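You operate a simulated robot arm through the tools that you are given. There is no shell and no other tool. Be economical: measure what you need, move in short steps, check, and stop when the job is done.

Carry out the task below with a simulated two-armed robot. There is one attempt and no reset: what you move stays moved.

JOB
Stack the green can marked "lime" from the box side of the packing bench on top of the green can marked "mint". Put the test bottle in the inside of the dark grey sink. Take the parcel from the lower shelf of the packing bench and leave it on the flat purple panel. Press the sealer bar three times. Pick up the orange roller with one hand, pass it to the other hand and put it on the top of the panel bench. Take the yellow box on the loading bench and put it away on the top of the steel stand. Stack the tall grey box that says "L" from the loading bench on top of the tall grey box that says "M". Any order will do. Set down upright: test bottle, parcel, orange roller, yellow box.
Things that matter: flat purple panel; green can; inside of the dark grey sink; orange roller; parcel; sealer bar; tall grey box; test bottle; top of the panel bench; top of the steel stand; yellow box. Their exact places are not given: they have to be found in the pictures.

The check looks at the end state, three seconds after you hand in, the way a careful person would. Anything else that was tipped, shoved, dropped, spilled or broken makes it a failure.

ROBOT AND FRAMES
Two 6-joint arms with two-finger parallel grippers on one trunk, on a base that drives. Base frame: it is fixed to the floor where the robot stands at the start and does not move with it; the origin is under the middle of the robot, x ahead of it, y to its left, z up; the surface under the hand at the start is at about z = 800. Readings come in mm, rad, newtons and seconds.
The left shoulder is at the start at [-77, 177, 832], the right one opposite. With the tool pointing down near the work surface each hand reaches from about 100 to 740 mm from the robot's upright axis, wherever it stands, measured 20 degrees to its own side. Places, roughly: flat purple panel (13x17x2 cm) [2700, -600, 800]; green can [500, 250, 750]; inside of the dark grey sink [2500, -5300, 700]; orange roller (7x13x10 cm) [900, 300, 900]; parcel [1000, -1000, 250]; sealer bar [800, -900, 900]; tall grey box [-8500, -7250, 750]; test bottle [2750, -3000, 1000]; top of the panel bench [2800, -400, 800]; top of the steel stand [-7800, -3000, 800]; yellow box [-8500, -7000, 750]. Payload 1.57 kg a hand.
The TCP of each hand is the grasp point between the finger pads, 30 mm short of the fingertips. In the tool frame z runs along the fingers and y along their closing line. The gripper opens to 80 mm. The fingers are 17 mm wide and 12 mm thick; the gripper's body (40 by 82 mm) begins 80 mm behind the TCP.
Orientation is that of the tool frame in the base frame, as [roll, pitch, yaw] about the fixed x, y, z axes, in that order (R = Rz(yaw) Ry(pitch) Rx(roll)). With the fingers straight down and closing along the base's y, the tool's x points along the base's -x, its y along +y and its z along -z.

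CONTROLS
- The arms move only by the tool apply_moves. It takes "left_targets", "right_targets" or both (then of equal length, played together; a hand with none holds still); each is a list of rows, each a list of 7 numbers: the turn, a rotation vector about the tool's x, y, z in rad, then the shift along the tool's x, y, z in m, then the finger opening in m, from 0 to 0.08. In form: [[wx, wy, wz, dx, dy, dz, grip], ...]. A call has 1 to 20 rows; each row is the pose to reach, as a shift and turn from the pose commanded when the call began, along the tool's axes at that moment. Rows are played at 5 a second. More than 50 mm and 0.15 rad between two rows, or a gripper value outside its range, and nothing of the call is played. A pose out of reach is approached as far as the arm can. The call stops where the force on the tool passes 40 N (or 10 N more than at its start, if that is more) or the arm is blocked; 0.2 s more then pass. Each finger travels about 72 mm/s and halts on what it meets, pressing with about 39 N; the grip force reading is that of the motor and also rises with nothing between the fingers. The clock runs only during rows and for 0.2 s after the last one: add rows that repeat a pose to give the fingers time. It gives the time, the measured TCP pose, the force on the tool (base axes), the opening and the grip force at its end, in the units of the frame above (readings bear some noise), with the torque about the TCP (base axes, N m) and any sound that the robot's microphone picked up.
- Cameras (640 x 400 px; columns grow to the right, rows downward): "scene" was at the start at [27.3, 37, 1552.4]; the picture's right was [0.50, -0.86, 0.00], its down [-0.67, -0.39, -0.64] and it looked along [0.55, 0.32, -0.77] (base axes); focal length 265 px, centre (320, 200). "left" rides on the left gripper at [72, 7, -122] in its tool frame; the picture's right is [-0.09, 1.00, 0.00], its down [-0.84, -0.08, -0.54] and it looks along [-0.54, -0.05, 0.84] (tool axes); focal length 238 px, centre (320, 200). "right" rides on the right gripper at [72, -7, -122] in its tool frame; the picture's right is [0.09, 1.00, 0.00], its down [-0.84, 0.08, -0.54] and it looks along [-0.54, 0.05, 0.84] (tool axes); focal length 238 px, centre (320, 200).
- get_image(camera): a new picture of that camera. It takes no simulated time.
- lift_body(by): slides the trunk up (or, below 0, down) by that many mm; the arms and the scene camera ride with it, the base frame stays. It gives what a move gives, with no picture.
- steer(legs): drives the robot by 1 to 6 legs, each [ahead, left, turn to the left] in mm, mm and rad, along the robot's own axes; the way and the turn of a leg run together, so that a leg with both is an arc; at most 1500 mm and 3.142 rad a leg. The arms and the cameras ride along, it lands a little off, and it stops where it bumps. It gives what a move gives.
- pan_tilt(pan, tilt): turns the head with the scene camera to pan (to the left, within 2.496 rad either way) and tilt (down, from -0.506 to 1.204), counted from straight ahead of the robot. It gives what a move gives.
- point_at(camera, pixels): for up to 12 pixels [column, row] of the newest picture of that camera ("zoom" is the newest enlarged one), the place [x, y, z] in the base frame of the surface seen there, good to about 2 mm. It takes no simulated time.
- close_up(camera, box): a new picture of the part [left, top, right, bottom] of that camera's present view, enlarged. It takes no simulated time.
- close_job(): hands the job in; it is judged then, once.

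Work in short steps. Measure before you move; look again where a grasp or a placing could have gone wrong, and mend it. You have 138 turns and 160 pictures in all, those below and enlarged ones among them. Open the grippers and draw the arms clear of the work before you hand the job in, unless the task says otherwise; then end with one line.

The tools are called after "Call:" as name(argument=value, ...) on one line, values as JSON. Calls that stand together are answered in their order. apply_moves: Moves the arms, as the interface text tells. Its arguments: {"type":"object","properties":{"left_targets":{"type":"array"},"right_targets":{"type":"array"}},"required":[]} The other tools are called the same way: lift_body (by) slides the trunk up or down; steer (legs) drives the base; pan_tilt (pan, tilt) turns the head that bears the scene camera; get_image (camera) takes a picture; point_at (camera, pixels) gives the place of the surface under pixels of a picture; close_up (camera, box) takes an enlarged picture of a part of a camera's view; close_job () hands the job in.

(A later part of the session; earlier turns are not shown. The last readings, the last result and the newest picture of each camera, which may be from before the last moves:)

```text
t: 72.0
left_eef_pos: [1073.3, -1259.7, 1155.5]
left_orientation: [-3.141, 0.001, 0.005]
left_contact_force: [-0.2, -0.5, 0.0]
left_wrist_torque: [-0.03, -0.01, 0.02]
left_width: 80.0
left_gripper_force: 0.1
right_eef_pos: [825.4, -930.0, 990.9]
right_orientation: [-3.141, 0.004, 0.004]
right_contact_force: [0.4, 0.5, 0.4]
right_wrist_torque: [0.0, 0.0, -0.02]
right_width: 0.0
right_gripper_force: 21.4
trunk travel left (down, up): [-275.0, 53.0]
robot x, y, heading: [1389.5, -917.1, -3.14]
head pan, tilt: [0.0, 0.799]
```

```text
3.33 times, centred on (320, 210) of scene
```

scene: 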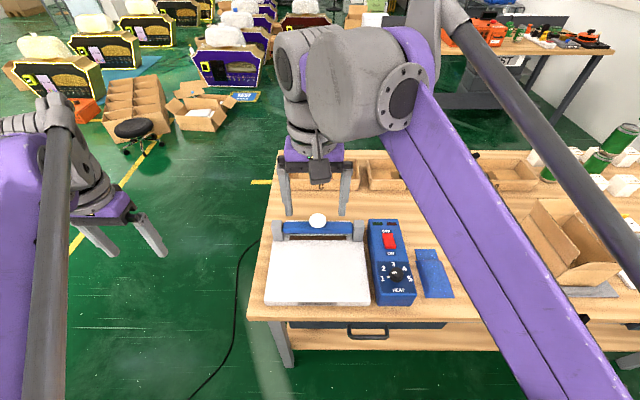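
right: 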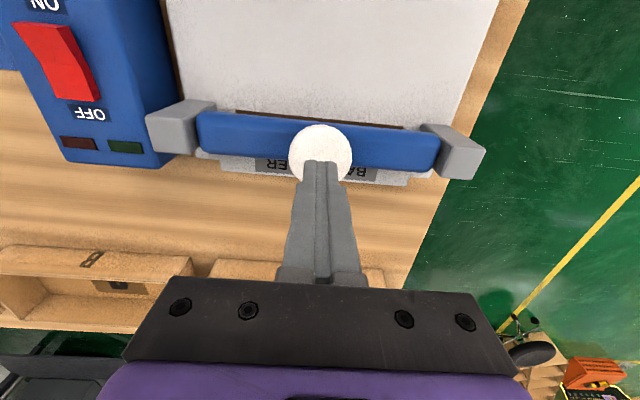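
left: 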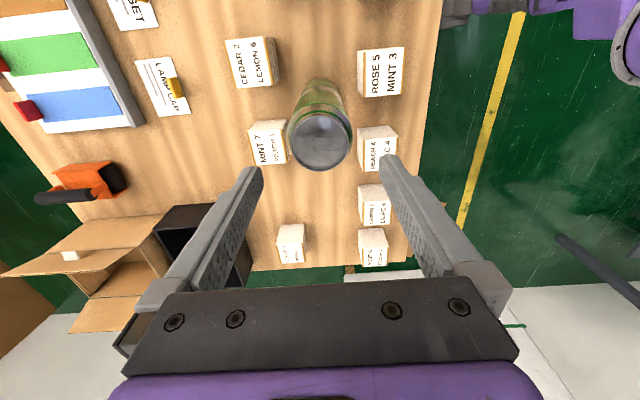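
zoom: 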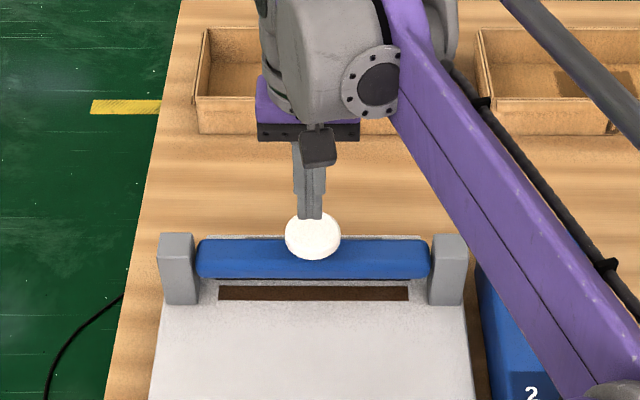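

The bar returned. Second press.

Call:
apply_moves(right_targets=[[0, 0, 0, 0, 0, 0.02, 0], [0, 0, 0, 0, 0, 0.035, 0], [0, 0, 0, 0, 0, 0.045, 0], [0, 0, 0, 0, 0, 0.055, 0], [0, 0, 0, 0, 0, 0.06, 0], [0, 0, 0, 0, 0, 0.064, 0], [0, 0, 0, 0, 0, 0.068, 0]])

Call:
apply_moves(right_targets=[[0, 0, 0, 0, 0, -0.02, 0], [0, 0, 0, 0, 0, -0.045, 0], [0, 0, 0, 0, 0, -0.06, 0], [0, 0, 0, 0, 0, -0.06, 0]])

```text
t: 73.4
left_eef_pos: [1073.3, -1260.6, 1156.6]
left_orientation: [3.141, 0.003, 0.005]
left_contact_force: [-0.8, -0.2, 0.5]
left_wrist_torque: [-0.02, 0.01, -0.02]
left_width: 80.2
left_gripper_force: 0.0
right_eef_pos: [826.5, -929.3, 931.6]
right_orientation: [3.14, 0.01, 0.005]
right_contact_force: [-2.4, -1.1, 25.8]
right_wrist_torque: [-0.01, -0.01, -0.08]
right_width: 0.2
right_gripper_force: 21.5
trunk travel left (down, up): [-275.0, 53.0]
robot x, y, heading: [1386.6, -917.0, -3.136]
head pan, tilt: [0.0, 0.799]
stopped in row 6 (right hand): the force on the tool passed its limit at 49 N (the readings are from after the stop); the commanded pose is now the measured one
```

```text
t: 74.4
left_eef_pos: [1072.0, -1259.6, 1156.1]
left_orientation: [-3.141, -0.001, 0.005]
left_contact_force: [0.1, 0.4, 0.8]
left_wrist_torque: [0.03, 0.0, 0.01]
left_width: 80.2
left_gripper_force: 0.1
right_eef_pos: [826.5, -929.2, 988.0]
right_orientation: [-3.14, 0.008, 0.006]
right_contact_force: [0.1, -0.1, 0.2]
right_wrist_torque: [-0.01, -0.01, 0.0]
right_width: 0.0
right_gripper_force: 21.4
trunk travel left (down, up): [-275.0, 53.0]
robot x, y, heading: [1384.1, -917.4, -3.137]
head pan, tilt: [0.0, 0.799]
```

Second press done and released. Third press, then up high.

Call:
apply_moves(right_targets=[[0, 0, 0, 0, 0, 0.02, 0], [0, 0, 0, 0, 0, 0.035, 0], [0, 0, 0, 0, 0, 0.045, 0], [0, 0, 0, 0, 0, 0.055, 0], [0, 0, 0, 0, 0, 0.06, 0], [0, 0, 0, 0, 0, 0.064, 0], [0, 0, 0, 0, 0, 0.068, 0]])

Call:
apply_moves(right_targets=[[0, 0, 0, 0, 0, -0.02, 0], [0, 0, 0, 0, 0, -0.05, 0], [0, 0, 0, 0.03, 0, -0.085, 0], [0, 0, 0, 0.06, 0, -0.12, 0], [0, 0, 0, 0.095, 0, -0.155, 0.03], [0, 0, 0, 0.13, 0, -0.19, 0.06], [0, 0, 0, 0.16, 0, -0.22, 0.08], [0, 0, 0, 0.19, 0, -0.25, 0.08], [0, 0, 0, 0.21, 0, -0.28, 0.08]])

Call:
get_image(camera="scene")

```text
t: 75.7
left_eef_pos: [1072.1, -1259.6, 1156.3]
left_orientation: [-3.141, 0.002, 0.004]
left_contact_force: [0.5, -0.5, -0.1]
left_wrist_torque: [-0.01, 0.0, 0.01]
left_width: 80.0
left_gripper_force: 0.0
right_eef_pos: [825.1, -930.7, 931.1]
right_orientation: [3.141, 0.011, 0.005]
right_contact_force: [-2.9, 1.2, 26.4]
right_wrist_torque: [0.02, -0.07, 0.06]
right_width: 0.1
right_gripper_force: 21.7
trunk travel left (down, up): [-275.0, 53.0]
robot x, y, heading: [1384.2, -917.1, -3.138]
head pan, tilt: [0.0, 0.799]
stopped in row 6 (right hand): the force on the tool passed its limit at 47 N (the readings are from after the stop); the commanded pose is now the measured one
```

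```text
t: 77.7
left_eef_pos: [1073.2, -1260.0, 1155.4]
left_orientation: [3.141, 0.001, 0.005]
left_contact_force: [0.2, -0.2, -0.2]
left_wrist_torque: [0.0, -0.01, 0.0]
left_width: 79.7
left_gripper_force: 0.1
right_eef_pos: [1036.6, -927.6, 1206.4]
right_orientation: [3.142, 0.012, 0.004]
right_contact_force: [0.1, 0.0, -0.3]
right_wrist_torque: [0.02, 0.01, -0.01]
right_width: 79.9
right_gripper_force: 0.0
trunk travel left (down, up): [-275.0, 53.0]
robot x, y, heading: [1385.8, -918.0, -3.136]
head pan, tilt: [0.0, 0.799]
```

```text
126 pictures are left
```

scene: 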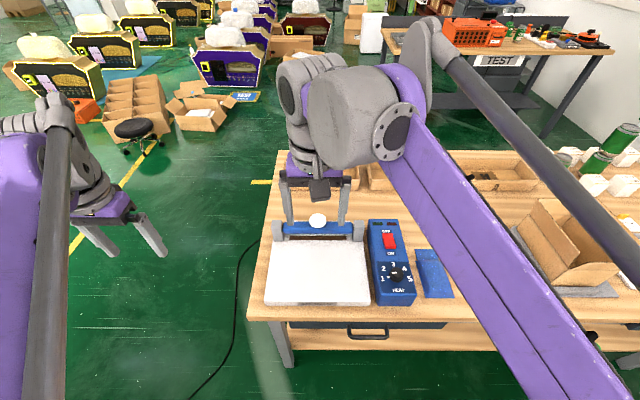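

All three presses done and the bar is up again. Now the parcel: I back off, slide right so it lies on the left hand's side, and lower the trunk.

Call:
steer(legs=[[-290, 0, 0], [0, -170, 0]])

Call:
lift_body(by=-260)

Call:
pan_tilt(pan=0.2, tilt=0.75)

Call:
get_image(camera="scene")

Call:
get_image(camera="left")

```text
t: 81.5
left_eef_pos: [1362.5, -1089.4, 1155.2]
left_orientation: [3.141, -0.001, 0.007]
left_contact_force: [-0.2, 0.4, 0.3]
left_wrist_torque: [0.02, -0.01, 0.02]
left_width: 79.8
left_gripper_force: 0.0
right_eef_pos: [1327.4, -756.1, 1206.6]
right_orientation: [-3.14, 0.012, 0.007]
right_contact_force: [0.8, 0.0, 0.0]
right_wrist_torque: [0.02, 0.02, 0.04]
right_width: 79.9
right_gripper_force: 0.1
trunk travel left (down, up): [-275.0, 53.0]
robot x, y, heading: [1677.9, -745.6, -3.136]
head pan, tilt: [0.0, 0.799]
```

```text
t: 84.1
left_eef_pos: [1362.1, -1089.6, 895.7]
left_orientation: [3.14, 0.0, 0.005]
left_contact_force: [0.5, -0.1, -0.4]
left_wrist_torque: [-0.02, 0.01, -0.01]
left_width: 80.2
left_gripper_force: 0.1
right_eef_pos: [1326.6, -756.7, 946.7]
right_orientation: [-3.141, 0.011, 0.005]
right_contact_force: [0.1, 0.0, 0.4]
right_wrist_torque: [0.06, 0.02, 0.06]
right_width: 80.2
right_gripper_force: 0.1
trunk travel left (down, up): [-15.0, 313.0]
robot x, y, heading: [1679.1, -747.5, -3.14]
head pan, tilt: [0.0, 0.799]
```

```text
t: 84.9
left_eef_pos: [1361.7, -1090.0, 896.0]
left_orientation: [-3.141, -0.001, 0.005]
left_contact_force: [0.9, -0.3, 0.4]
left_wrist_torque: [0.01, 0.01, 0.01]
left_width: 80.1
left_gripper_force: 0.0
right_eef_pos: [1326.9, -757.3, 946.9]
right_orientation: [-3.141, 0.011, 0.007]
right_contact_force: [0.7, -0.8, -0.1]
right_wrist_torque: [-0.01, -0.02, -0.04]
right_width: 80.2
right_gripper_force: 0.1
trunk travel left (down, up): [-15.0, 313.0]
robot x, y, heading: [1675.3, -747.8, -3.136]
head pan, tilt: [0.201, 0.75]
```

```text
125 pictures are left
```

scene: 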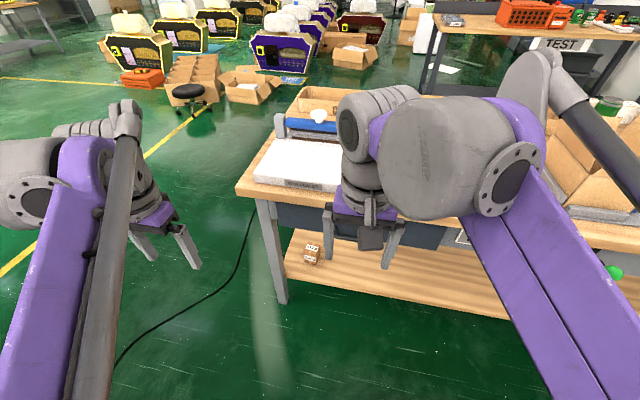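

```text
124 pictures are left
```

left: 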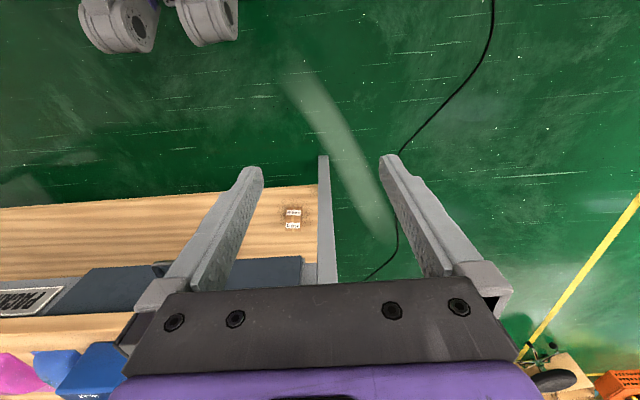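

Left hand: I lower it outside the bench edge and tilt it 45° forward to look at the parcel; right hand moves outward.

Call:
apply_moves(left_targets=[[0, 0, 0, -0.01, -0.014, 0.0416, 0.08], [0, 0, 0, -0.02, -0.028, 0.083, 0.08], [0, -0.098, 0, -0.03, -0.042, 0.125, 0.08], [0, -0.196, 0, -0.04, -0.056, 0.166, 0.08], [0, -0.294, 0, -0.05, -0.07, 0.208, 0.08], [0, -0.393, 0, -0.06, -0.083, 0.25, 0.08], [0, -0.49, 0, -0.07, -0.097, 0.291, 0.08], [0, -0.589, 0, -0.08, -0.111, 0.333, 0.08], [0, -0.687, 0, -0.09, -0.125, 0.374, 0.08], [0, -0.785, 0, -0.1, -0.139, 0.416, 0.08], [0, -0.785, 0, -0.1, -0.139, 0.416, 0.08]], right_targets=[[0, 0, 0, 0, -0.012, 0, 0.08], [0, 0, 0, 0, -0.024, 0, 0.08], [0, 0, 0, 0, -0.036, 0, 0.08], [0, 0, 0, 0, -0.048, 0, 0.08], [0, 0, 0, 0, -0.06, 0, 0.08], [0, 0, 0, 0, -0.072, 0, 0.08], [0, 0, 0, 0, -0.084, 0, 0.08], [0, 0, 0, 0, -0.096, 0, 0.08], [0, 0, 0, 0, -0.108, 0, 0.08], [0, 0, 0, 0, -0.12, 0, 0.08], [0, 0, 0, 0, -0.12, 0, 0.08]])

Call:
get_image(camera="left")

Call:
get_image(camera="scene")

```text
t: 87.3
left_eef_pos: [1255.0, -951.1, 483.1]
left_orientation: [-3.14, 0.785, 0.006]
left_contact_force: [0.1, -1.2, -0.1]
left_wrist_torque: [0.03, 0.0, 0.0]
left_width: 79.9
left_gripper_force: 0.1
left hand out of reach, approached as far as the arm can: row 10, 11
right_eef_pos: [1326.7, -636.4, 948.2]
right_orientation: [3.141, 0.011, 0.004]
right_contact_force: [-0.2, -0.1, -0.5]
right_wrist_torque: [0.02, 0.05, 0.0]
right_width: 80.1
right_gripper_force: 0.1
trunk travel left (down, up): [-15.0, 313.0]
robot x, y, heading: [1674.2, -747.9, -3.133]
head pan, tilt: [0.201, 0.75]
```

```text
123 pictures are left
```

left: 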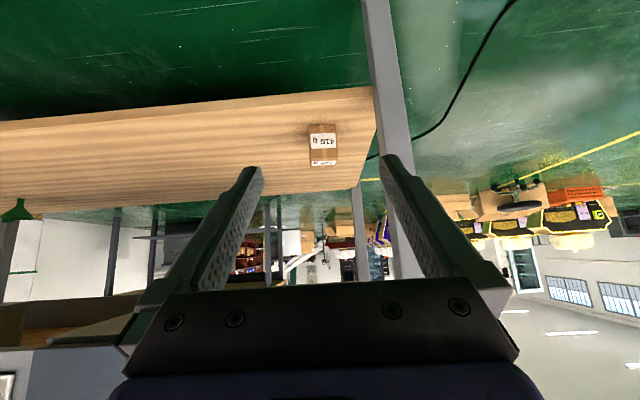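

```text
122 pictures are left
```

scene: 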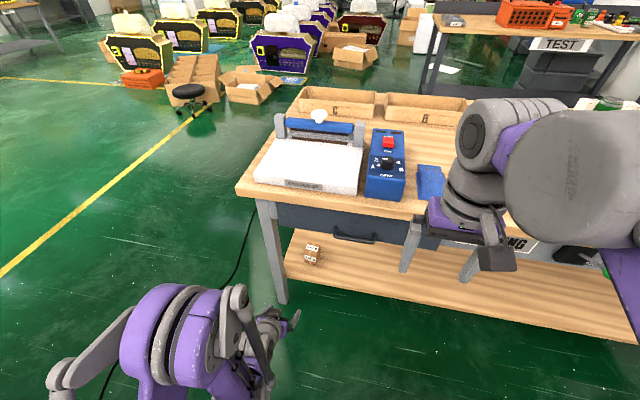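

The parcel shows at (322,145). I enlarge it and measure its edges.

Call:
close_up(camera="left", box=[290, 110, 370, 180])

Call:
point_at(camera="zoom", pixels=[[150, 200], [250, 200], [345, 200], [250, 115], [250, 280], [250, 310], [250, 360], [160, 270], [350, 270], [440, 40], [250, 60]])

```text
5.71 times, centred on (330, 145) of left
```

zoom: 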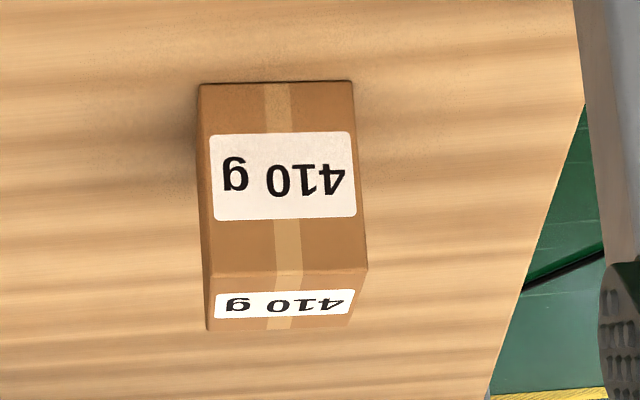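

```text
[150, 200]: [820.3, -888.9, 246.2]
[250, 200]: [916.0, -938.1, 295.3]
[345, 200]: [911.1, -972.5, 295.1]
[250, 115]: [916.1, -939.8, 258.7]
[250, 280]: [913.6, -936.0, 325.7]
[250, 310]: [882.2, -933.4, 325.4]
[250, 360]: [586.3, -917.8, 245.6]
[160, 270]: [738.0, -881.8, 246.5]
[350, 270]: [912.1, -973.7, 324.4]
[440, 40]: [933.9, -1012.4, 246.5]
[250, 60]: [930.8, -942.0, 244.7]
```

Parcel: 57 wide, top z 326, centre ≈ (890,-950). I advance three quarters of the way and check.

Call:
apply_moves(left_targets=[[0, 0, 0, -0.0157, -0.0004, 0.0462, 0.08], [0, 0, 0, -0.0314, -0.001, 0.0923, 0.08], [0, 0, 0, -0.0472, -0.0015, 0.1385, 0.08], [0, 0, 0, -0.0629, -0.002, 0.1847, 0.08], [0, 0, 0, -0.0786, -0.0025, 0.2308, 0.08], [0, 0, 0, -0.0943, -0.003, 0.277, 0.08], [0, 0, 0, -0.0943, -0.003, 0.277, 0.08]])

Call:
get_image(camera="left")

Call:
get_image(camera="scene")

```text
t: 88.9
left_eef_pos: [992.2, -953.0, 358.0]
left_orientation: [-3.141, 0.784, 0.004]
left_contact_force: [0.0, -0.8, 0.6]
left_wrist_torque: [0.0, -0.01, 0.0]
left_width: 80.0
left_gripper_force: 0.1
right_eef_pos: [1326.6, -636.9, 947.0]
right_orientation: [-3.141, 0.01, 0.006]
right_contact_force: [-1.3, 0.0, 0.3]
right_wrist_torque: [-0.01, -0.01, -0.01]
right_width: 79.9
right_gripper_force: 0.0
trunk travel left (down, up): [-15.0, 313.0]
robot x, y, heading: [1677.2, -747.4, -3.134]
head pan, tilt: [0.201, 0.75]
```

```text
120 pictures are left
```

left: 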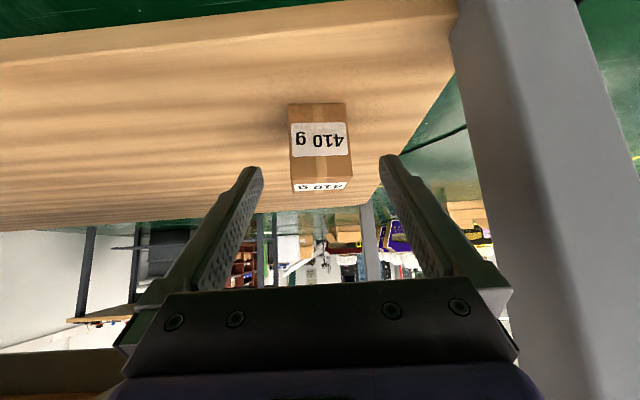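

```text
119 pictures are left
```

scene: 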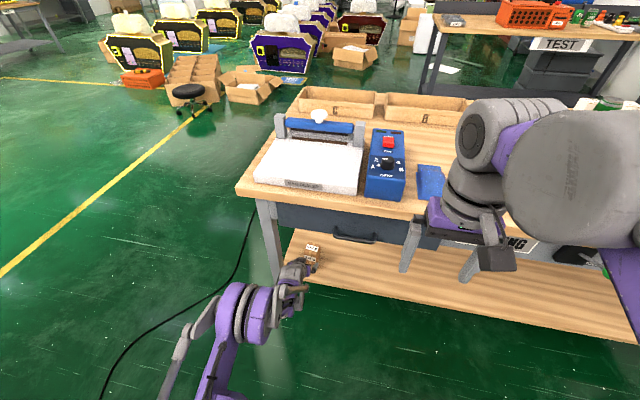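

Aligned between the fingers. I go in to (890,-950,297), close, lift slightly.

Call:
apply_moves(left_targets=[[0, 0, 0, -0.0097, -0.0008, 0.0383, 0.08], [0, 0, 0, -0.0193, -0.0017, 0.0767, 0.08], [0, 0, 0, -0.029, -0.0025, 0.115, 0.08], [0, 0, 0, -0.029, -0.0025, 0.115, 0.08], [0, 0, 0, -0.029, -0.0025, 0.115, 0.04], [0, 0, 0, -0.029, -0.0025, 0.115, 0.04], [0, 0, 0, -0.029, -0.0025, 0.115, 0.04], [0, 0, 0, -0.0432, -0.0025, 0.1008, 0.04], [0, 0, 0, -0.05, -0.0025, 0.094, 0.04]])

Call:
get_image(camera="left")

```text
t: 90.9
left_eef_pos: [892.1, -948.7, 325.1]
left_orientation: [-3.141, 0.785, 0.006]
left_contact_force: [0.5, 0.5, -4.0]
left_wrist_torque: [0.0, -0.07, 0.02]
left_width: 59.7
left_gripper_force: 39.0
left hand out of reach, approached as far as the arm can: row 3, 4, 5, 6, 7
right_eef_pos: [1325.9, -636.5, 947.3]
right_orientation: [-3.14, 0.01, 0.005]
right_contact_force: [0.3, 0.1, -1.3]
right_wrist_torque: [0.0, -0.02, 0.0]
right_width: 80.1
right_gripper_force: 0.1
trunk travel left (down, up): [-15.0, 313.0]
robot x, y, heading: [1676.1, -750.1, -3.138]
head pan, tilt: [0.201, 0.75]
```

```text
118 pictures are left
```

left: 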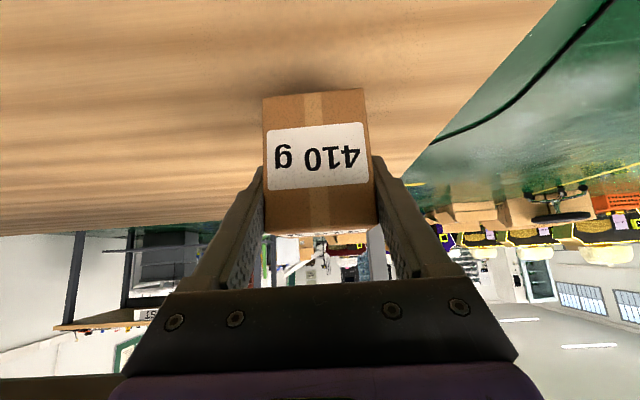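

Parcel held (59.7 mm, −4 N). I withdraw it along the way I came.

Call:
apply_moves(left_targets=[[0, 0, 0, 0.017, 0, -0.041, 0.04], [0, 0, 0, 0.034, 0, -0.082, 0.04], [0, 0, 0, 0.051, 0, -0.123, 0.04], [0, 0, 0, 0.068, 0, -0.164, 0.04], [0, 0, 0, 0.085, 0, -0.205, 0.04], [0, 0, 0, 0.102, 0, -0.246, 0.04], [0, 0, 0, 0.119, 0, -0.287, 0.04], [0, 0, 0, 0.125, 0, -0.328, 0.04], [0, 0, 0, 0.125, 0, -0.34, 0.04]])

Call:
get_image(camera="scene")

```text
t: 92.9
left_eef_pos: [1221.6, -946.7, 476.8]
left_orientation: [-3.141, 0.786, 0.006]
left_contact_force: [-0.2, -0.4, -3.6]
left_wrist_torque: [0.02, -0.05, 0.02]
left_width: 59.8
left_gripper_force: 38.8
right_eef_pos: [1326.2, -636.2, 946.3]
right_orientation: [3.141, 0.01, 0.007]
right_contact_force: [0.8, -0.2, -0.1]
right_wrist_torque: [0.04, 0.02, -0.01]
right_width: 80.1
right_gripper_force: 0.1
trunk travel left (down, up): [-15.0, 313.0]
robot x, y, heading: [1677.4, -745.7, -3.141]
head pan, tilt: [0.201, 0.75]
```

```text
117 pictures are left
```

scene: 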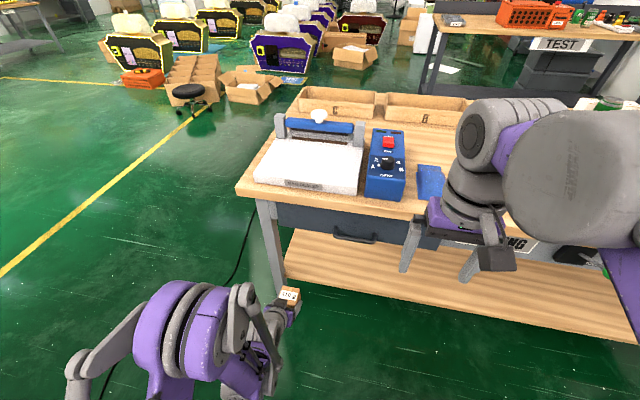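

Clear of the bench. I raise the trunk, turn around to the panel bench and look.

Call:
lift_body(by=270)

Call:
steer(legs=[[0, 0, 3.13]])

Call:
pan_tilt(pan=0.15, tilt=0.5)

Call:
get_image(camera="scene")

```text
t: 95.6
left_eef_pos: [1193.3, -945.2, 770.6]
left_orientation: [-3.14, 0.823, 0.006]
left_contact_force: [-0.4, 0.0, -4.4]
left_wrist_torque: [0.01, -0.08, -0.04]
left_width: 59.9
left_gripper_force: 39.0
right_eef_pos: [1325.6, -637.5, 1215.6]
right_orientation: [-3.14, 0.011, 0.005]
right_contact_force: [-0.2, 0.1, -0.3]
right_wrist_torque: [-0.02, 0.0, 0.02]
right_width: 79.8
right_gripper_force: 0.0
trunk travel left (down, up): [-285.0, 43.0]
robot x, y, heading: [1672.8, -747.3, -3.132]
head pan, tilt: [0.201, 0.75]
```

```text
t: 103.3
left_eef_pos: [2160.6, -552.1, 770.2]
left_orientation: [-3.141, 0.824, 3.141]
left_contact_force: [-0.3, -0.7, -3.3]
left_wrist_torque: [0.0, 0.12, -0.04]
left_width: 59.9
left_gripper_force: 38.5
right_eef_pos: [2026.5, -860.3, 1215.9]
right_orientation: [-3.142, 0.01, 3.141]
right_contact_force: [0.2, -0.1, -0.1]
right_wrist_torque: [0.0, -0.02, 0.01]
right_width: 80.2
right_gripper_force: 0.1
trunk travel left (down, up): [-285.0, 43.0]
robot x, y, heading: [1679.0, -750.0, -0.002]
head pan, tilt: [0.201, 0.75]
```

```text
t: 104.1
left_eef_pos: [2161.6, -552.7, 769.9]
left_orientation: [3.142, 0.823, 3.139]
left_contact_force: [-0.7, 0.0, -4.3]
left_wrist_torque: [-0.01, 0.06, 0.0]
left_width: 60.0
left_gripper_force: 38.7
right_eef_pos: [2025.7, -860.6, 1216.8]
right_orientation: [-3.141, 0.01, 3.139]
right_contact_force: [0.1, 0.0, -0.5]
right_wrist_torque: [0.0, -0.02, 0.0]
right_width: 80.1
right_gripper_force: 0.1
trunk travel left (down, up): [-285.0, 43.0]
robot x, y, heading: [1675.9, -748.5, -0.004]
head pan, tilt: [0.15, 0.499]
```

```text
116 pictures are left
```

scene: 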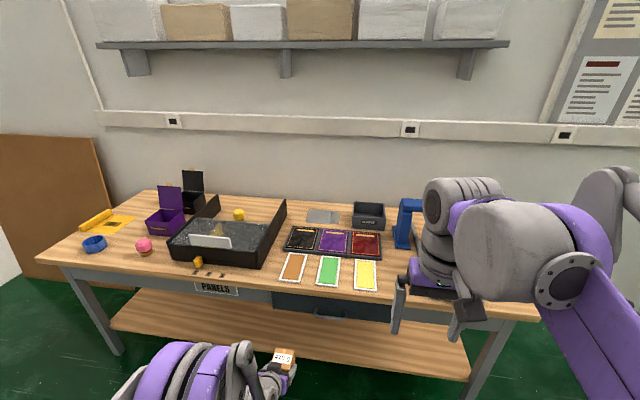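

The flat purple panel is in the middle of the row at (335,241). I enlarge and measure.

Call:
close_up(camera="scene", box=[260, 190, 440, 300])

Call:
point_at(camera="zoom", pixels=[[225, 148], [310, 150], [222, 215], [322, 218], [268, 180], [180, 180], [380, 185], [268, 230], [268, 240], [90, 330], [440, 100]])

Call:
point_at(camera="scene", pixels=[[52, 257], [320, 290], [540, 318], [145, 245], [95, 243], [160, 193], [225, 265], [120, 265], [60, 225], [280, 366]])

```text
3.56 times, centred on (350, 245) of scene
```

zoom: 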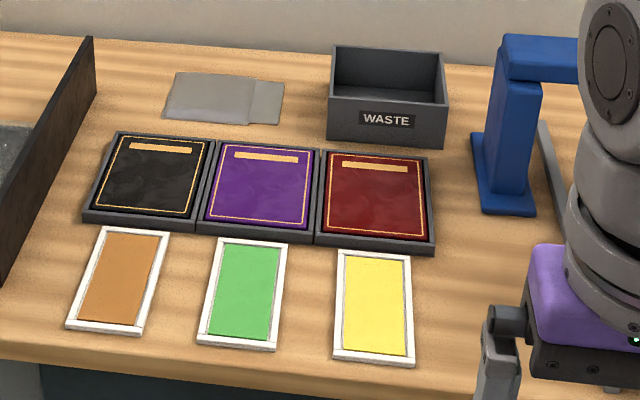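

```text
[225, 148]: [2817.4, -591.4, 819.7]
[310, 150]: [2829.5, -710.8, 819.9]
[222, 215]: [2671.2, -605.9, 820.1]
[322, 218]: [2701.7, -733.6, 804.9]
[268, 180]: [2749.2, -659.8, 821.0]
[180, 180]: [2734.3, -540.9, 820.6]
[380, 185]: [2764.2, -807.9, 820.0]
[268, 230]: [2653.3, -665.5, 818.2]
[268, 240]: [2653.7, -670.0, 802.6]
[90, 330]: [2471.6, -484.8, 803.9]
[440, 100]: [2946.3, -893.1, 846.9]
```

```text
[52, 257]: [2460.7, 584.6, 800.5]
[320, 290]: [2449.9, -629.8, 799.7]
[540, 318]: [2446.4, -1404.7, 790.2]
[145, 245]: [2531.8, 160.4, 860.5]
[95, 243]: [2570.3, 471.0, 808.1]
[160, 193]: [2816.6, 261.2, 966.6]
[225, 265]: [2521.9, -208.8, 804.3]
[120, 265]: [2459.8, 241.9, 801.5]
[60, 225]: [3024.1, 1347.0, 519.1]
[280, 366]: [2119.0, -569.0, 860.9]
```

Panel centre ≈ (2745,-660,820), bench front x≈2450. First I raise the parcel to about z=1000 and restore its 45° pitch.

Call:
apply_moves(left_targets=[[0, 0.006, 0, -0.028, 0, -0.026, 0.04], [0, 0.012, 0, -0.056, 0, -0.052, 0.04], [0, 0.018, 0, -0.084, 0, -0.078, 0.04], [0, 0.025, 0, -0.112, 0, -0.104, 0.04], [0, 0.032, 0, -0.14, 0, -0.13, 0.04], [0, 0.038, 0, -0.168, 0, -0.156, 0.04], [0, 0.038, 0, -0.168, 0, -0.156, 0.04]])

Call:
steer(legs=[[460, -60, 0]])

Call:
pan_tilt(pan=0.25, tilt=0.85)

Call:
get_image(camera="scene")

```text
t: 105.7
left_eef_pos: [2159.8, -552.3, 998.3]
left_orientation: [-3.141, 0.785, 3.139]
left_contact_force: [0.4, 0.0, -3.1]
left_wrist_torque: [0.03, 0.08, -0.01]
left_width: 59.7
left_gripper_force: 39.5
right_eef_pos: [2026.8, -860.5, 1216.6]
right_orientation: [-3.142, 0.01, 3.14]
right_contact_force: [0.0, 0.7, -1.3]
right_wrist_torque: [0.02, 0.0, 0.0]
right_width: 80.1
right_gripper_force: 0.1
trunk travel left (down, up): [-285.0, 43.0]
robot x, y, heading: [1675.6, -747.1, -0.005]
head pan, tilt: [0.15, 0.499]
```

```text
t: 108.5
left_eef_pos: [2626.0, -611.8, 998.9]
left_orientation: [3.141, 0.786, 3.137]
left_contact_force: [0.0, -1.2, -3.1]
left_wrist_torque: [-0.03, 0.07, -0.02]
left_width: 59.8
left_gripper_force: 39.1
right_eef_pos: [2492.0, -920.9, 1215.5]
right_orientation: [3.141, 0.01, 3.138]
right_contact_force: [0.1, -1.2, -0.1]
right_wrist_torque: [0.0, -0.02, 0.0]
right_width: 80.0
right_gripper_force: 0.0
trunk travel left (down, up): [-285.0, 43.0]
robot x, y, heading: [2144.2, -807.7, -0.002]
head pan, tilt: [0.15, 0.499]
```

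```text
t: 109.4
left_eef_pos: [2625.1, -612.5, 998.2]
left_orientation: [3.142, 0.785, 3.139]
left_contact_force: [-0.8, -0.6, -4.4]
left_wrist_torque: [0.04, 0.04, -0.01]
left_width: 59.8
left_gripper_force: 39.1
right_eef_pos: [2490.1, -921.1, 1216.7]
right_orientation: [-3.141, 0.009, 3.138]
right_contact_force: [-0.2, 0.7, 0.7]
right_wrist_torque: [0.01, 0.02, -0.02]
right_width: 80.1
right_gripper_force: 0.1
trunk travel left (down, up): [-285.0, 43.0]
robot x, y, heading: [2141.1, -807.5, -0.004]
head pan, tilt: [0.25, 0.85]
```

```text
114 pictures are left
```

scene: 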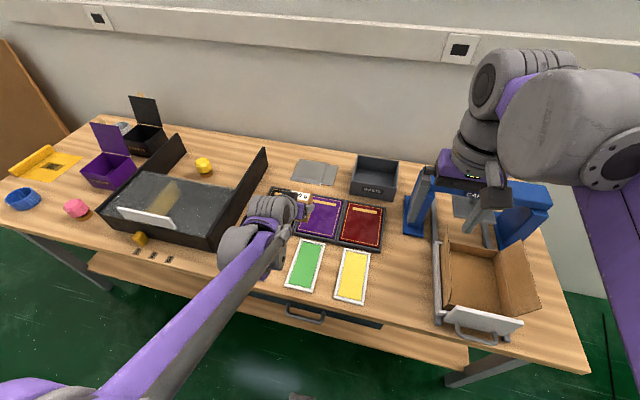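

I look with the left camera to see how the parcel sits in the hand, and measure the panel outline in scene.

Call:
close_up(camera="scene", box=[230, 165, 400, 275])

Call:
point_at(camera="zoom", pixels=[[300, 120], [425, 140], [275, 235], [395, 265], [350, 185], [440, 210], [530, 200], [200, 100], [270, 115]])

Call:
get_image(camera="left")

```text
3.64 times, centred on (315, 220) of scene
```

zoom: 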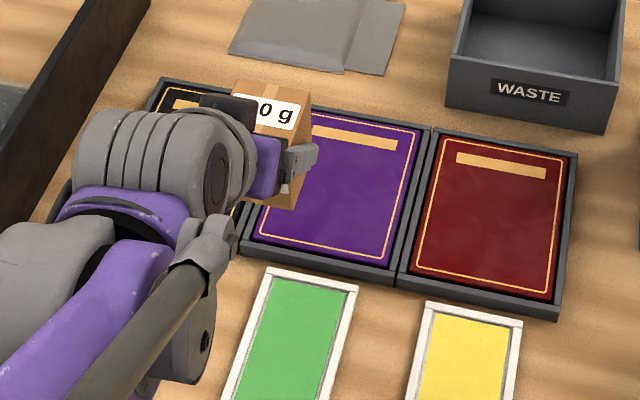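

```text
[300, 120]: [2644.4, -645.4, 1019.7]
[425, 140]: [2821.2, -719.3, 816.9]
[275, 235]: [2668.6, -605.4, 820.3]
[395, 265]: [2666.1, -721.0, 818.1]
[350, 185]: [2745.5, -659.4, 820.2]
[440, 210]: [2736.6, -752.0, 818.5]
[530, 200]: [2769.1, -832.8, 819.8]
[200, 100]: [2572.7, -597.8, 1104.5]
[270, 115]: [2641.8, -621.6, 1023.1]
```

```text
112 pictures are left
```

left: 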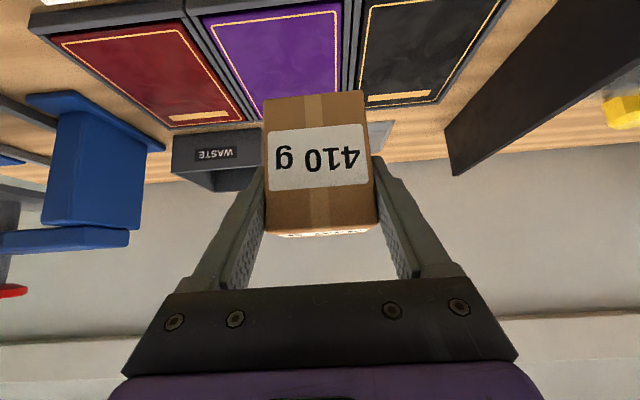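

Parcel bottom is ≈56 mm below the TCP. I move above the panel centre (2745,-661) and lower to 8 mm above it.

Call:
apply_moves(left_targets=[[0, 0, 0, -0.028, -0.0163, 0.028, 0.04], [0, 0, 0, -0.056, -0.0327, 0.056, 0.04], [0, 0, 0, -0.0834, -0.049, 0.0834, 0.04], [0, 0, 0, -0.0584, -0.049, 0.1084, 0.04], [0, 0, 0, -0.0334, -0.049, 0.1334, 0.04], [0, 0, 0, -0.0134, -0.049, 0.1534, 0.04], [0, 0, 0, -0.0048, -0.049, 0.162, 0.04], [0, 0, 0, -0.0048, -0.049, 0.162, 0.04]])

Call:
close_up(camera="scene", box=[230, 165, 400, 275])

Call:
get_image(camera="left")

```text
t: 111.2
left_eef_pos: [2743.2, -661.4, 887.8]
left_orientation: [-3.141, 0.786, 3.138]
left_contact_force: [0.0, 0.0, -3.4]
left_wrist_torque: [0.04, 0.06, 0.01]
left_width: 60.0
left_gripper_force: 38.9
right_eef_pos: [2492.0, -920.9, 1217.4]
right_orientation: [-3.14, 0.011, 3.138]
right_contact_force: [-0.5, 0.4, 0.8]
right_wrist_torque: [-0.03, 0.01, 0.03]
right_width: 79.9
right_gripper_force: 0.1
trunk travel left (down, up): [-285.0, 43.0]
robot x, y, heading: [2139.1, -808.0, -0.005]
head pan, tilt: [0.25, 0.85]
```

```text
3.64 times, centred on (315, 220) of scene
```

zoom: 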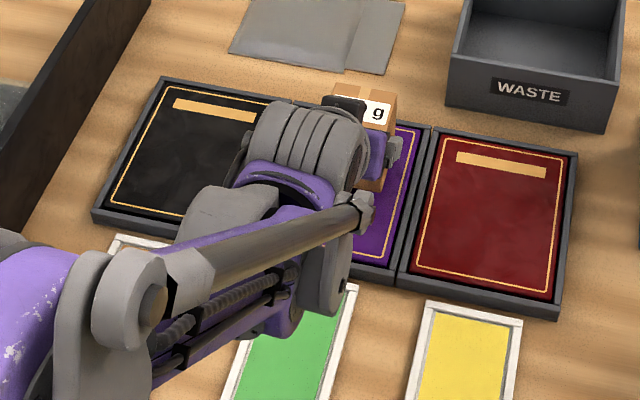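

```text
110 pictures are left
```

left: 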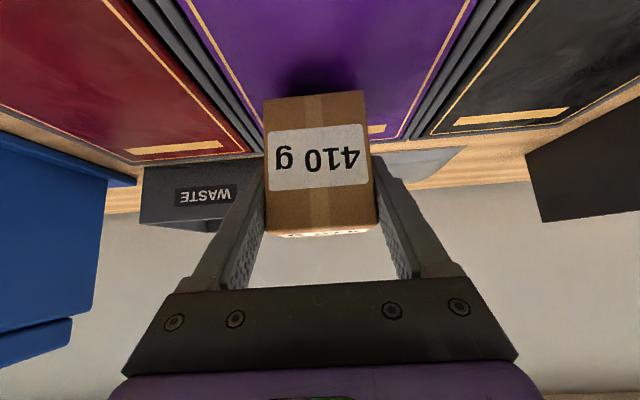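

Before the last few mm I check how low the forearm is near the green panel (zoom (340,300), (290,320)).

Call:
point_at(camera="zoom", pixels=[[340, 260], [325, 300], [285, 320], [220, 330], [150, 360]])

```text
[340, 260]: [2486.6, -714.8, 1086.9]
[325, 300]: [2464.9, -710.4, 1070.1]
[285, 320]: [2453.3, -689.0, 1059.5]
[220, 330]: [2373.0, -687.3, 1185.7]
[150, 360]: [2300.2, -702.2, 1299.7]
```

Plenty of clearance. I lower in 2–3 mm steps until contact.

Call:
apply_moves(left_targets=[[0, 0, 0, 0.0028, 0, 0.0028, 0.04], [0, 0, 0, 0.005, 0, 0.005, 0.04], [0, 0, 0, 0.0071, 0, 0.0071, 0.04], [0, 0, 0, 0.0085, 0, 0.0085, 0.04], [0, 0, 0, 0.0085, 0, 0.0085, 0.04]])

```text
t: 112.4
left_eef_pos: [2743.5, -661.2, 874.6]
left_orientation: [-3.142, 0.786, 3.138]
left_contact_force: [1.2, 1.9, 10.4]
left_wrist_torque: [0.05, 0.15, 0.01]
left_width: 59.6
left_gripper_force: 38.9
right_eef_pos: [2489.7, -921.5, 1217.4]
right_orientation: [3.141, 0.014, 3.138]
right_contact_force: [0.5, -0.2, -0.1]
right_wrist_torque: [0.0, -0.02, 0.02]
right_width: 80.1
right_gripper_force: 0.1
trunk travel left (down, up): [-285.0, 43.0]
robot x, y, heading: [2138.9, -802.6, -0.007]
head pan, tilt: [0.25, 0.85]
```

Contact (10 N). I open, then retreat back along the fingers.

Call:
apply_moves(left_targets=[[0, 0, 0, 0, 0, 0, 0.06], [0, 0, 0, 0, 0, 0, 0.075], [0, 0, 0, 0, 0, 0, 0.08], [0, 0, 0, 0, 0, -0.04, 0.08], [0, 0, 0, 0, 0, -0.08, 0.08], [0, 0, 0, -0.02, 0, -0.12, 0.08], [0, 0, 0, -0.04, 0, -0.16, 0.08], [0, 0, 0, -0.06, 0, -0.2, 0.08]])

Call:
get_image(camera="left")

Call:
close_up(camera="scene", box=[230, 165, 400, 275])

```text
t: 114.2
left_eef_pos: [2643.0, -660.7, 1058.9]
left_orientation: [-3.141, 0.786, 3.137]
left_contact_force: [-0.6, -0.4, 0.0]
left_wrist_torque: [0.02, 0.01, -0.01]
left_width: 80.1
left_gripper_force: 0.1
right_eef_pos: [2491.0, -921.5, 1216.7]
right_orientation: [3.141, 0.013, 3.138]
right_contact_force: [0.0, -0.8, 0.2]
right_wrist_torque: [0.01, -0.01, 0.0]
right_width: 80.0
right_gripper_force: 0.0
trunk travel left (down, up): [-285.0, 43.0]
robot x, y, heading: [2138.2, -809.6, -0.006]
head pan, tilt: [0.25, 0.85]
```

```text
109 pictures are left
```

left: 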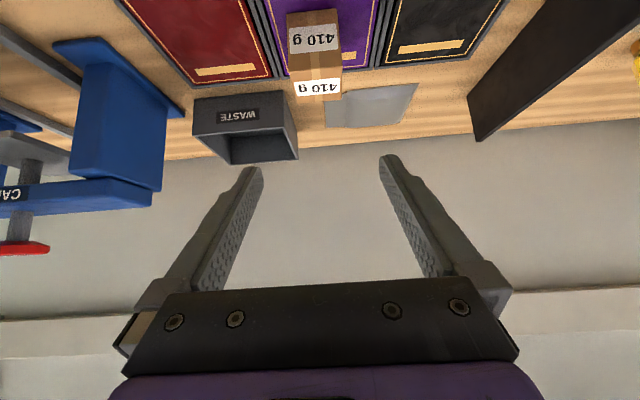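

```text
3.64 times, centred on (315, 220) of scene
```

zoom: 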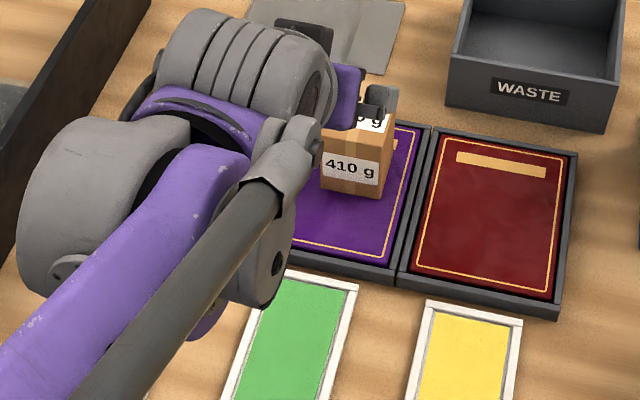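

Parcel stands upright on the purple panel. I bring the left hand back to neutral, then back the robot off.

Call:
apply_moves(left_targets=[[0, 0, 0, 0.008, 0.02, -0.028, 0.08], [0, 0.1, 0, 0.016, 0.045, -0.053, 0.08], [0, 0.2, 0, 0.024, 0.07, -0.078, 0.08], [0, 0.3, 0, 0.032, 0.095, -0.103, 0.08], [0, 0.4, 0, 0.04, 0.12, -0.128, 0.08], [0, 0.5, 0, 0.048, 0.145, -0.153, 0.08], [0, 0.6, 0, 0.056, 0.17, -0.178, 0.08], [0, 0.7, 0, 0.064, 0.195, -0.201, 0.08], [0, 0.785, 0, 0.064, 0.195, -0.201, 0.08]])

Call:
close_up(camera="scene", box=[200, 150, 520, 350])

Call:
point_at(camera="zoom", pixels=[[420, 240], [350, 300], [440, 320], [465, 150], [400, 140], [300, 70], [180, 60], [460, 250]])

```text
t: 116.2
left_eef_pos: [2457.7, -464.8, 1156.6]
left_orientation: [-3.14, -0.002, 3.14]
left_contact_force: [0.5, 0.1, 0.3]
left_wrist_torque: [-0.01, 0.01, -0.04]
left_width: 80.0
left_gripper_force: 0.0
right_eef_pos: [2490.6, -921.9, 1216.7]
right_orientation: [-3.141, 0.011, 3.138]
right_contact_force: [-0.1, 0.1, -0.3]
right_wrist_torque: [-0.01, -0.01, 0.01]
right_width: 80.1
right_gripper_force: 0.1
trunk travel left (down, up): [-285.0, 43.0]
robot x, y, heading: [2143.9, -807.0, -0.005]
head pan, tilt: [0.25, 0.85]
```

```text
2.00 times, centred on (360, 250) of scene
```

zoom: 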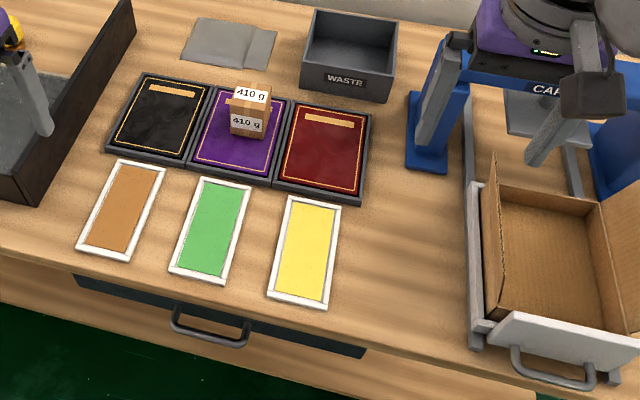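

```text
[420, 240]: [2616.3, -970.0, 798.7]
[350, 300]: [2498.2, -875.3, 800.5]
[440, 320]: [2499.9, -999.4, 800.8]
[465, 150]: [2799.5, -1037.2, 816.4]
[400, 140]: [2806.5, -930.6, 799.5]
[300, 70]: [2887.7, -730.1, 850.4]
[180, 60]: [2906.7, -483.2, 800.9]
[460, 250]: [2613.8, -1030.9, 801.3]
```

Free spot for the roller at about (2610,-955). Now I back off, turn round and slide over to face the roller.

Call:
steer(legs=[[-420, 0, 0], [0, 0, 3.14], [0, -1000, 0]])

Call:
pan_tilt(pan=0, tilt=0.7)

Call:
get_image(camera="scene")

```text
t: 134.9
left_eef_pos: [1412.3, -133.2, 1156.7]
left_orientation: [3.14, 0.0, -0.011]
left_contact_force: [0.0, 0.4, -0.2]
left_wrist_torque: [-0.02, -0.01, 0.01]
left_width: 80.1
left_gripper_force: 0.0
right_eef_pos: [1381.5, 323.2, 1217.3]
right_orientation: [3.14, 0.012, -0.011]
right_contact_force: [-0.1, 0.3, -0.8]
right_wrist_torque: [0.03, 0.03, -0.02]
right_width: 80.1
right_gripper_force: 0.0
trunk travel left (down, up): [-285.0, 43.0]
robot x, y, heading: [1730.0, 209.1, 3.13]
head pan, tilt: [0.25, 0.85]
```

```text
t: 135.7
left_eef_pos: [1411.0, -133.5, 1157.1]
left_orientation: [3.141, 0.0, -0.011]
left_contact_force: [-0.3, -0.6, -0.2]
left_wrist_torque: [0.01, 0.03, 0.01]
left_width: 79.8
left_gripper_force: 0.1
right_eef_pos: [1382.3, 323.1, 1217.4]
right_orientation: [3.141, 0.011, -0.013]
right_contact_force: [-0.2, -0.1, -0.8]
right_wrist_torque: [0.02, 0.01, 0.0]
right_width: 79.9
right_gripper_force: 0.1
trunk travel left (down, up): [-285.0, 43.0]
robot x, y, heading: [1732.5, 208.1, 3.137]
head pan, tilt: [0.0, 0.7]
```

```text
106 pictures are left
```

scene: 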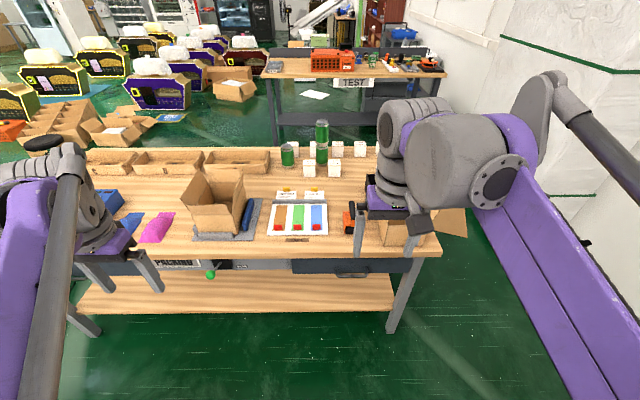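

Stack still standing. I check the green lever at (210,274) and roller location before driving ahead.

Call:
point_at(camera="scene", pixels=[[210, 274], [215, 262], [346, 218], [350, 230], [430, 250], [330, 268]])

Call:
steer(legs=[[330, 0, 0]])

Call:
get_image(camera="right")

Call:
get_image(camera="scene")

```text
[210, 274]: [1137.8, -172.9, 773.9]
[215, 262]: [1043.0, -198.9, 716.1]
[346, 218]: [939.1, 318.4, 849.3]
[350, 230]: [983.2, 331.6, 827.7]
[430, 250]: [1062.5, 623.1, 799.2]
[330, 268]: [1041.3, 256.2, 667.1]
```

```text
t: 137.8
left_eef_pos: [1085.3, -127.3, 1156.6]
left_orientation: [3.14, 0.001, -0.014]
left_contact_force: [0.2, -0.2, 0.4]
left_wrist_torque: [0.0, -0.01, 0.0]
left_width: 79.9
left_gripper_force: 0.1
right_eef_pos: [1057.8, 327.9, 1217.0]
right_orientation: [3.14, 0.01, -0.012]
right_contact_force: [0.1, 0.1, -0.9]
right_wrist_torque: [-0.01, 0.0, 0.01]
right_width: 79.9
right_gripper_force: 0.0
trunk travel left (down, up): [-285.0, 43.0]
robot x, y, heading: [1404.7, 212.8, 3.126]
head pan, tilt: [0.0, 0.7]
```

```text
105 pictures are left
```

right: 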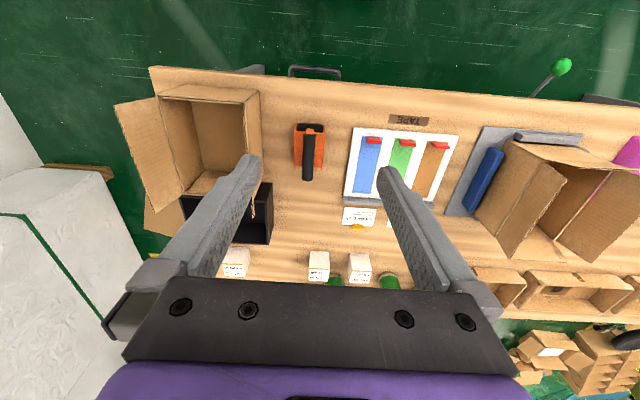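

```text
104 pictures are left
```

scene: 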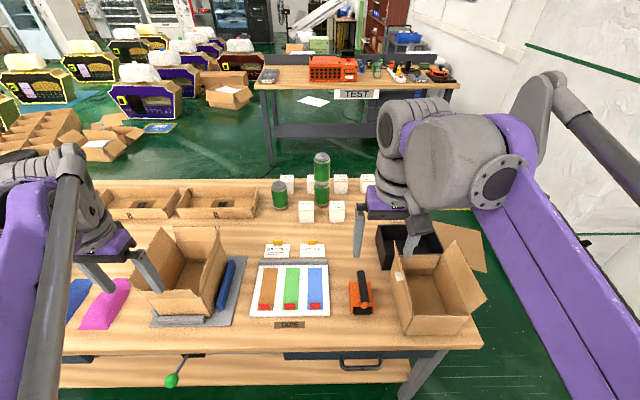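

Roller seen at (360,293) in scene and (310,150) in right. I enlarge both and measure.

Call:
close_up(camera="right", box=[250, 100, 370, 200])

Call:
point_at(camera="zoom", pixels=[[310, 170], [310, 220], [310, 270], [310, 300], [255, 180], [370, 180], [260, 240], [365, 240], [240, 260], [385, 130], [250, 130], [320, 130]])

Call:
close_up(camera="scene", box=[320, 250, 400, 330])

Call:
point_at(camera="zoom", pixels=[[340, 130], [345, 200], [350, 240], [290, 220], [400, 230], [300, 270], [300, 300], [390, 290], [330, 100]])

```text
4.00 times, centred on (310, 150) of right
```

zoom: 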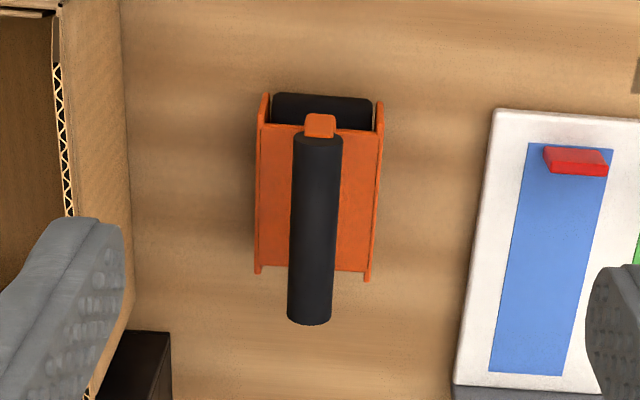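

```text
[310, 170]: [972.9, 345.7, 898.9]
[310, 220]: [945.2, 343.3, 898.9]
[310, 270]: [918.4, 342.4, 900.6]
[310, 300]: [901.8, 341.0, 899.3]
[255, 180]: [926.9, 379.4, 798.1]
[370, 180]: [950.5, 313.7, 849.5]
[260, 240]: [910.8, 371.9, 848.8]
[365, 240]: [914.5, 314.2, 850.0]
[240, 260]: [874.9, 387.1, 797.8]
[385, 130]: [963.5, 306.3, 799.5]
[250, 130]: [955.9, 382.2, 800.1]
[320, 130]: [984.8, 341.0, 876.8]
```

```text
5.00 times, centred on (360, 290) of scene
```

zoom: 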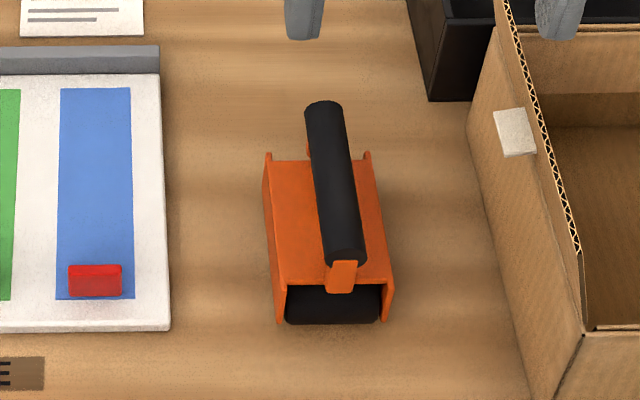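

```text
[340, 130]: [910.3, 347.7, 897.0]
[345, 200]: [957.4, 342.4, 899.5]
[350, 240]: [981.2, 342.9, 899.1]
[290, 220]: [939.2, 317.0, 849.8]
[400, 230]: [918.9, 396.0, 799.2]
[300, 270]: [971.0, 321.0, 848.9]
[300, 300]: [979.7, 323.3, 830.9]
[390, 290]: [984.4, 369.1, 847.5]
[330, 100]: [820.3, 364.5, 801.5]
```

Roller: handle axis at y≈343.5, top z 900, x 890–985; body 62 mm wide, top plate z 850. I bring the right hand over the handle's middle.

Call:
apply_moves(right_targets=[[0, 0, 0, -0.037, -0.005, 0.0, 0.08], [0, 0, 0, -0.074, -0.01, 0.02, 0.08], [0, 0, 0, -0.111, -0.014, 0.05, 0.08], [0, 0, 0, -0.111, -0.014, 0.09, 0.08], [0, 0, 0, -0.111, -0.014, 0.13, 0.07], [0, 0, 0, -0.111, -0.014, 0.17, 0.06], [0, 0, 0, -0.111, -0.014, 0.21, 0.06], [0, 0, 0, -0.111, -0.014, 0.25, 0.06], [0, 0, 0, -0.111, -0.014, 0.265, 0.06], [0, 0, 0, -0.111, -0.014, 0.265, 0.06]])

Call:
get_image(camera="right")

Call:
point_at(camera="right", pixels=[[310, 100], [320, 100], [320, 130], [320, 150], [320, 165], [290, 130], [345, 130]])

```text
t: 140.0
left_eef_pos: [1086.4, -127.9, 1156.8]
left_orientation: [3.14, 0.0, -0.012]
left_contact_force: [0.8, 0.6, 1.0]
left_wrist_torque: [-0.02, -0.01, 0.0]
left_width: 80.3
left_gripper_force: 0.1
right_eef_pos: [942.4, 343.6, 952.4]
right_orientation: [3.141, 0.01, -0.014]
right_contact_force: [-0.4, -0.8, -0.6]
right_wrist_torque: [-0.01, 0.0, 0.0]
right_width: 59.9
right_gripper_force: 0.0
trunk travel left (down, up): [-285.0, 43.0]
robot x, y, heading: [1410.6, 209.9, 3.131]
head pan, tilt: [0.0, 0.7]
```

```text
101 pictures are left
```

right: 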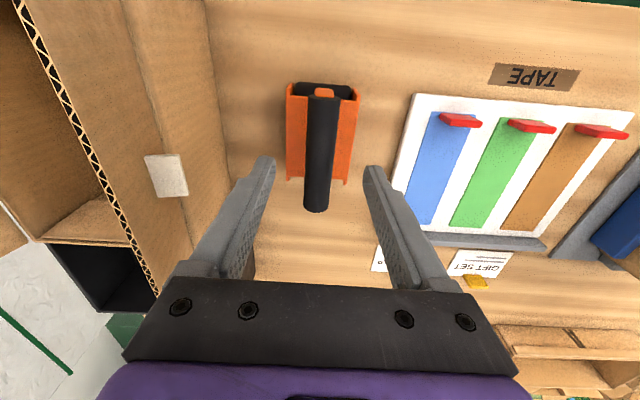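

```text
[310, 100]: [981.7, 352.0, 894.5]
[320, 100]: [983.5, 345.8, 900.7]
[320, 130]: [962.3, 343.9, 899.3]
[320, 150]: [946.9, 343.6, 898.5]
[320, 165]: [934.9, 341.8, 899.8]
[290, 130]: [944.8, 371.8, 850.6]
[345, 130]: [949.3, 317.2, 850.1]
```

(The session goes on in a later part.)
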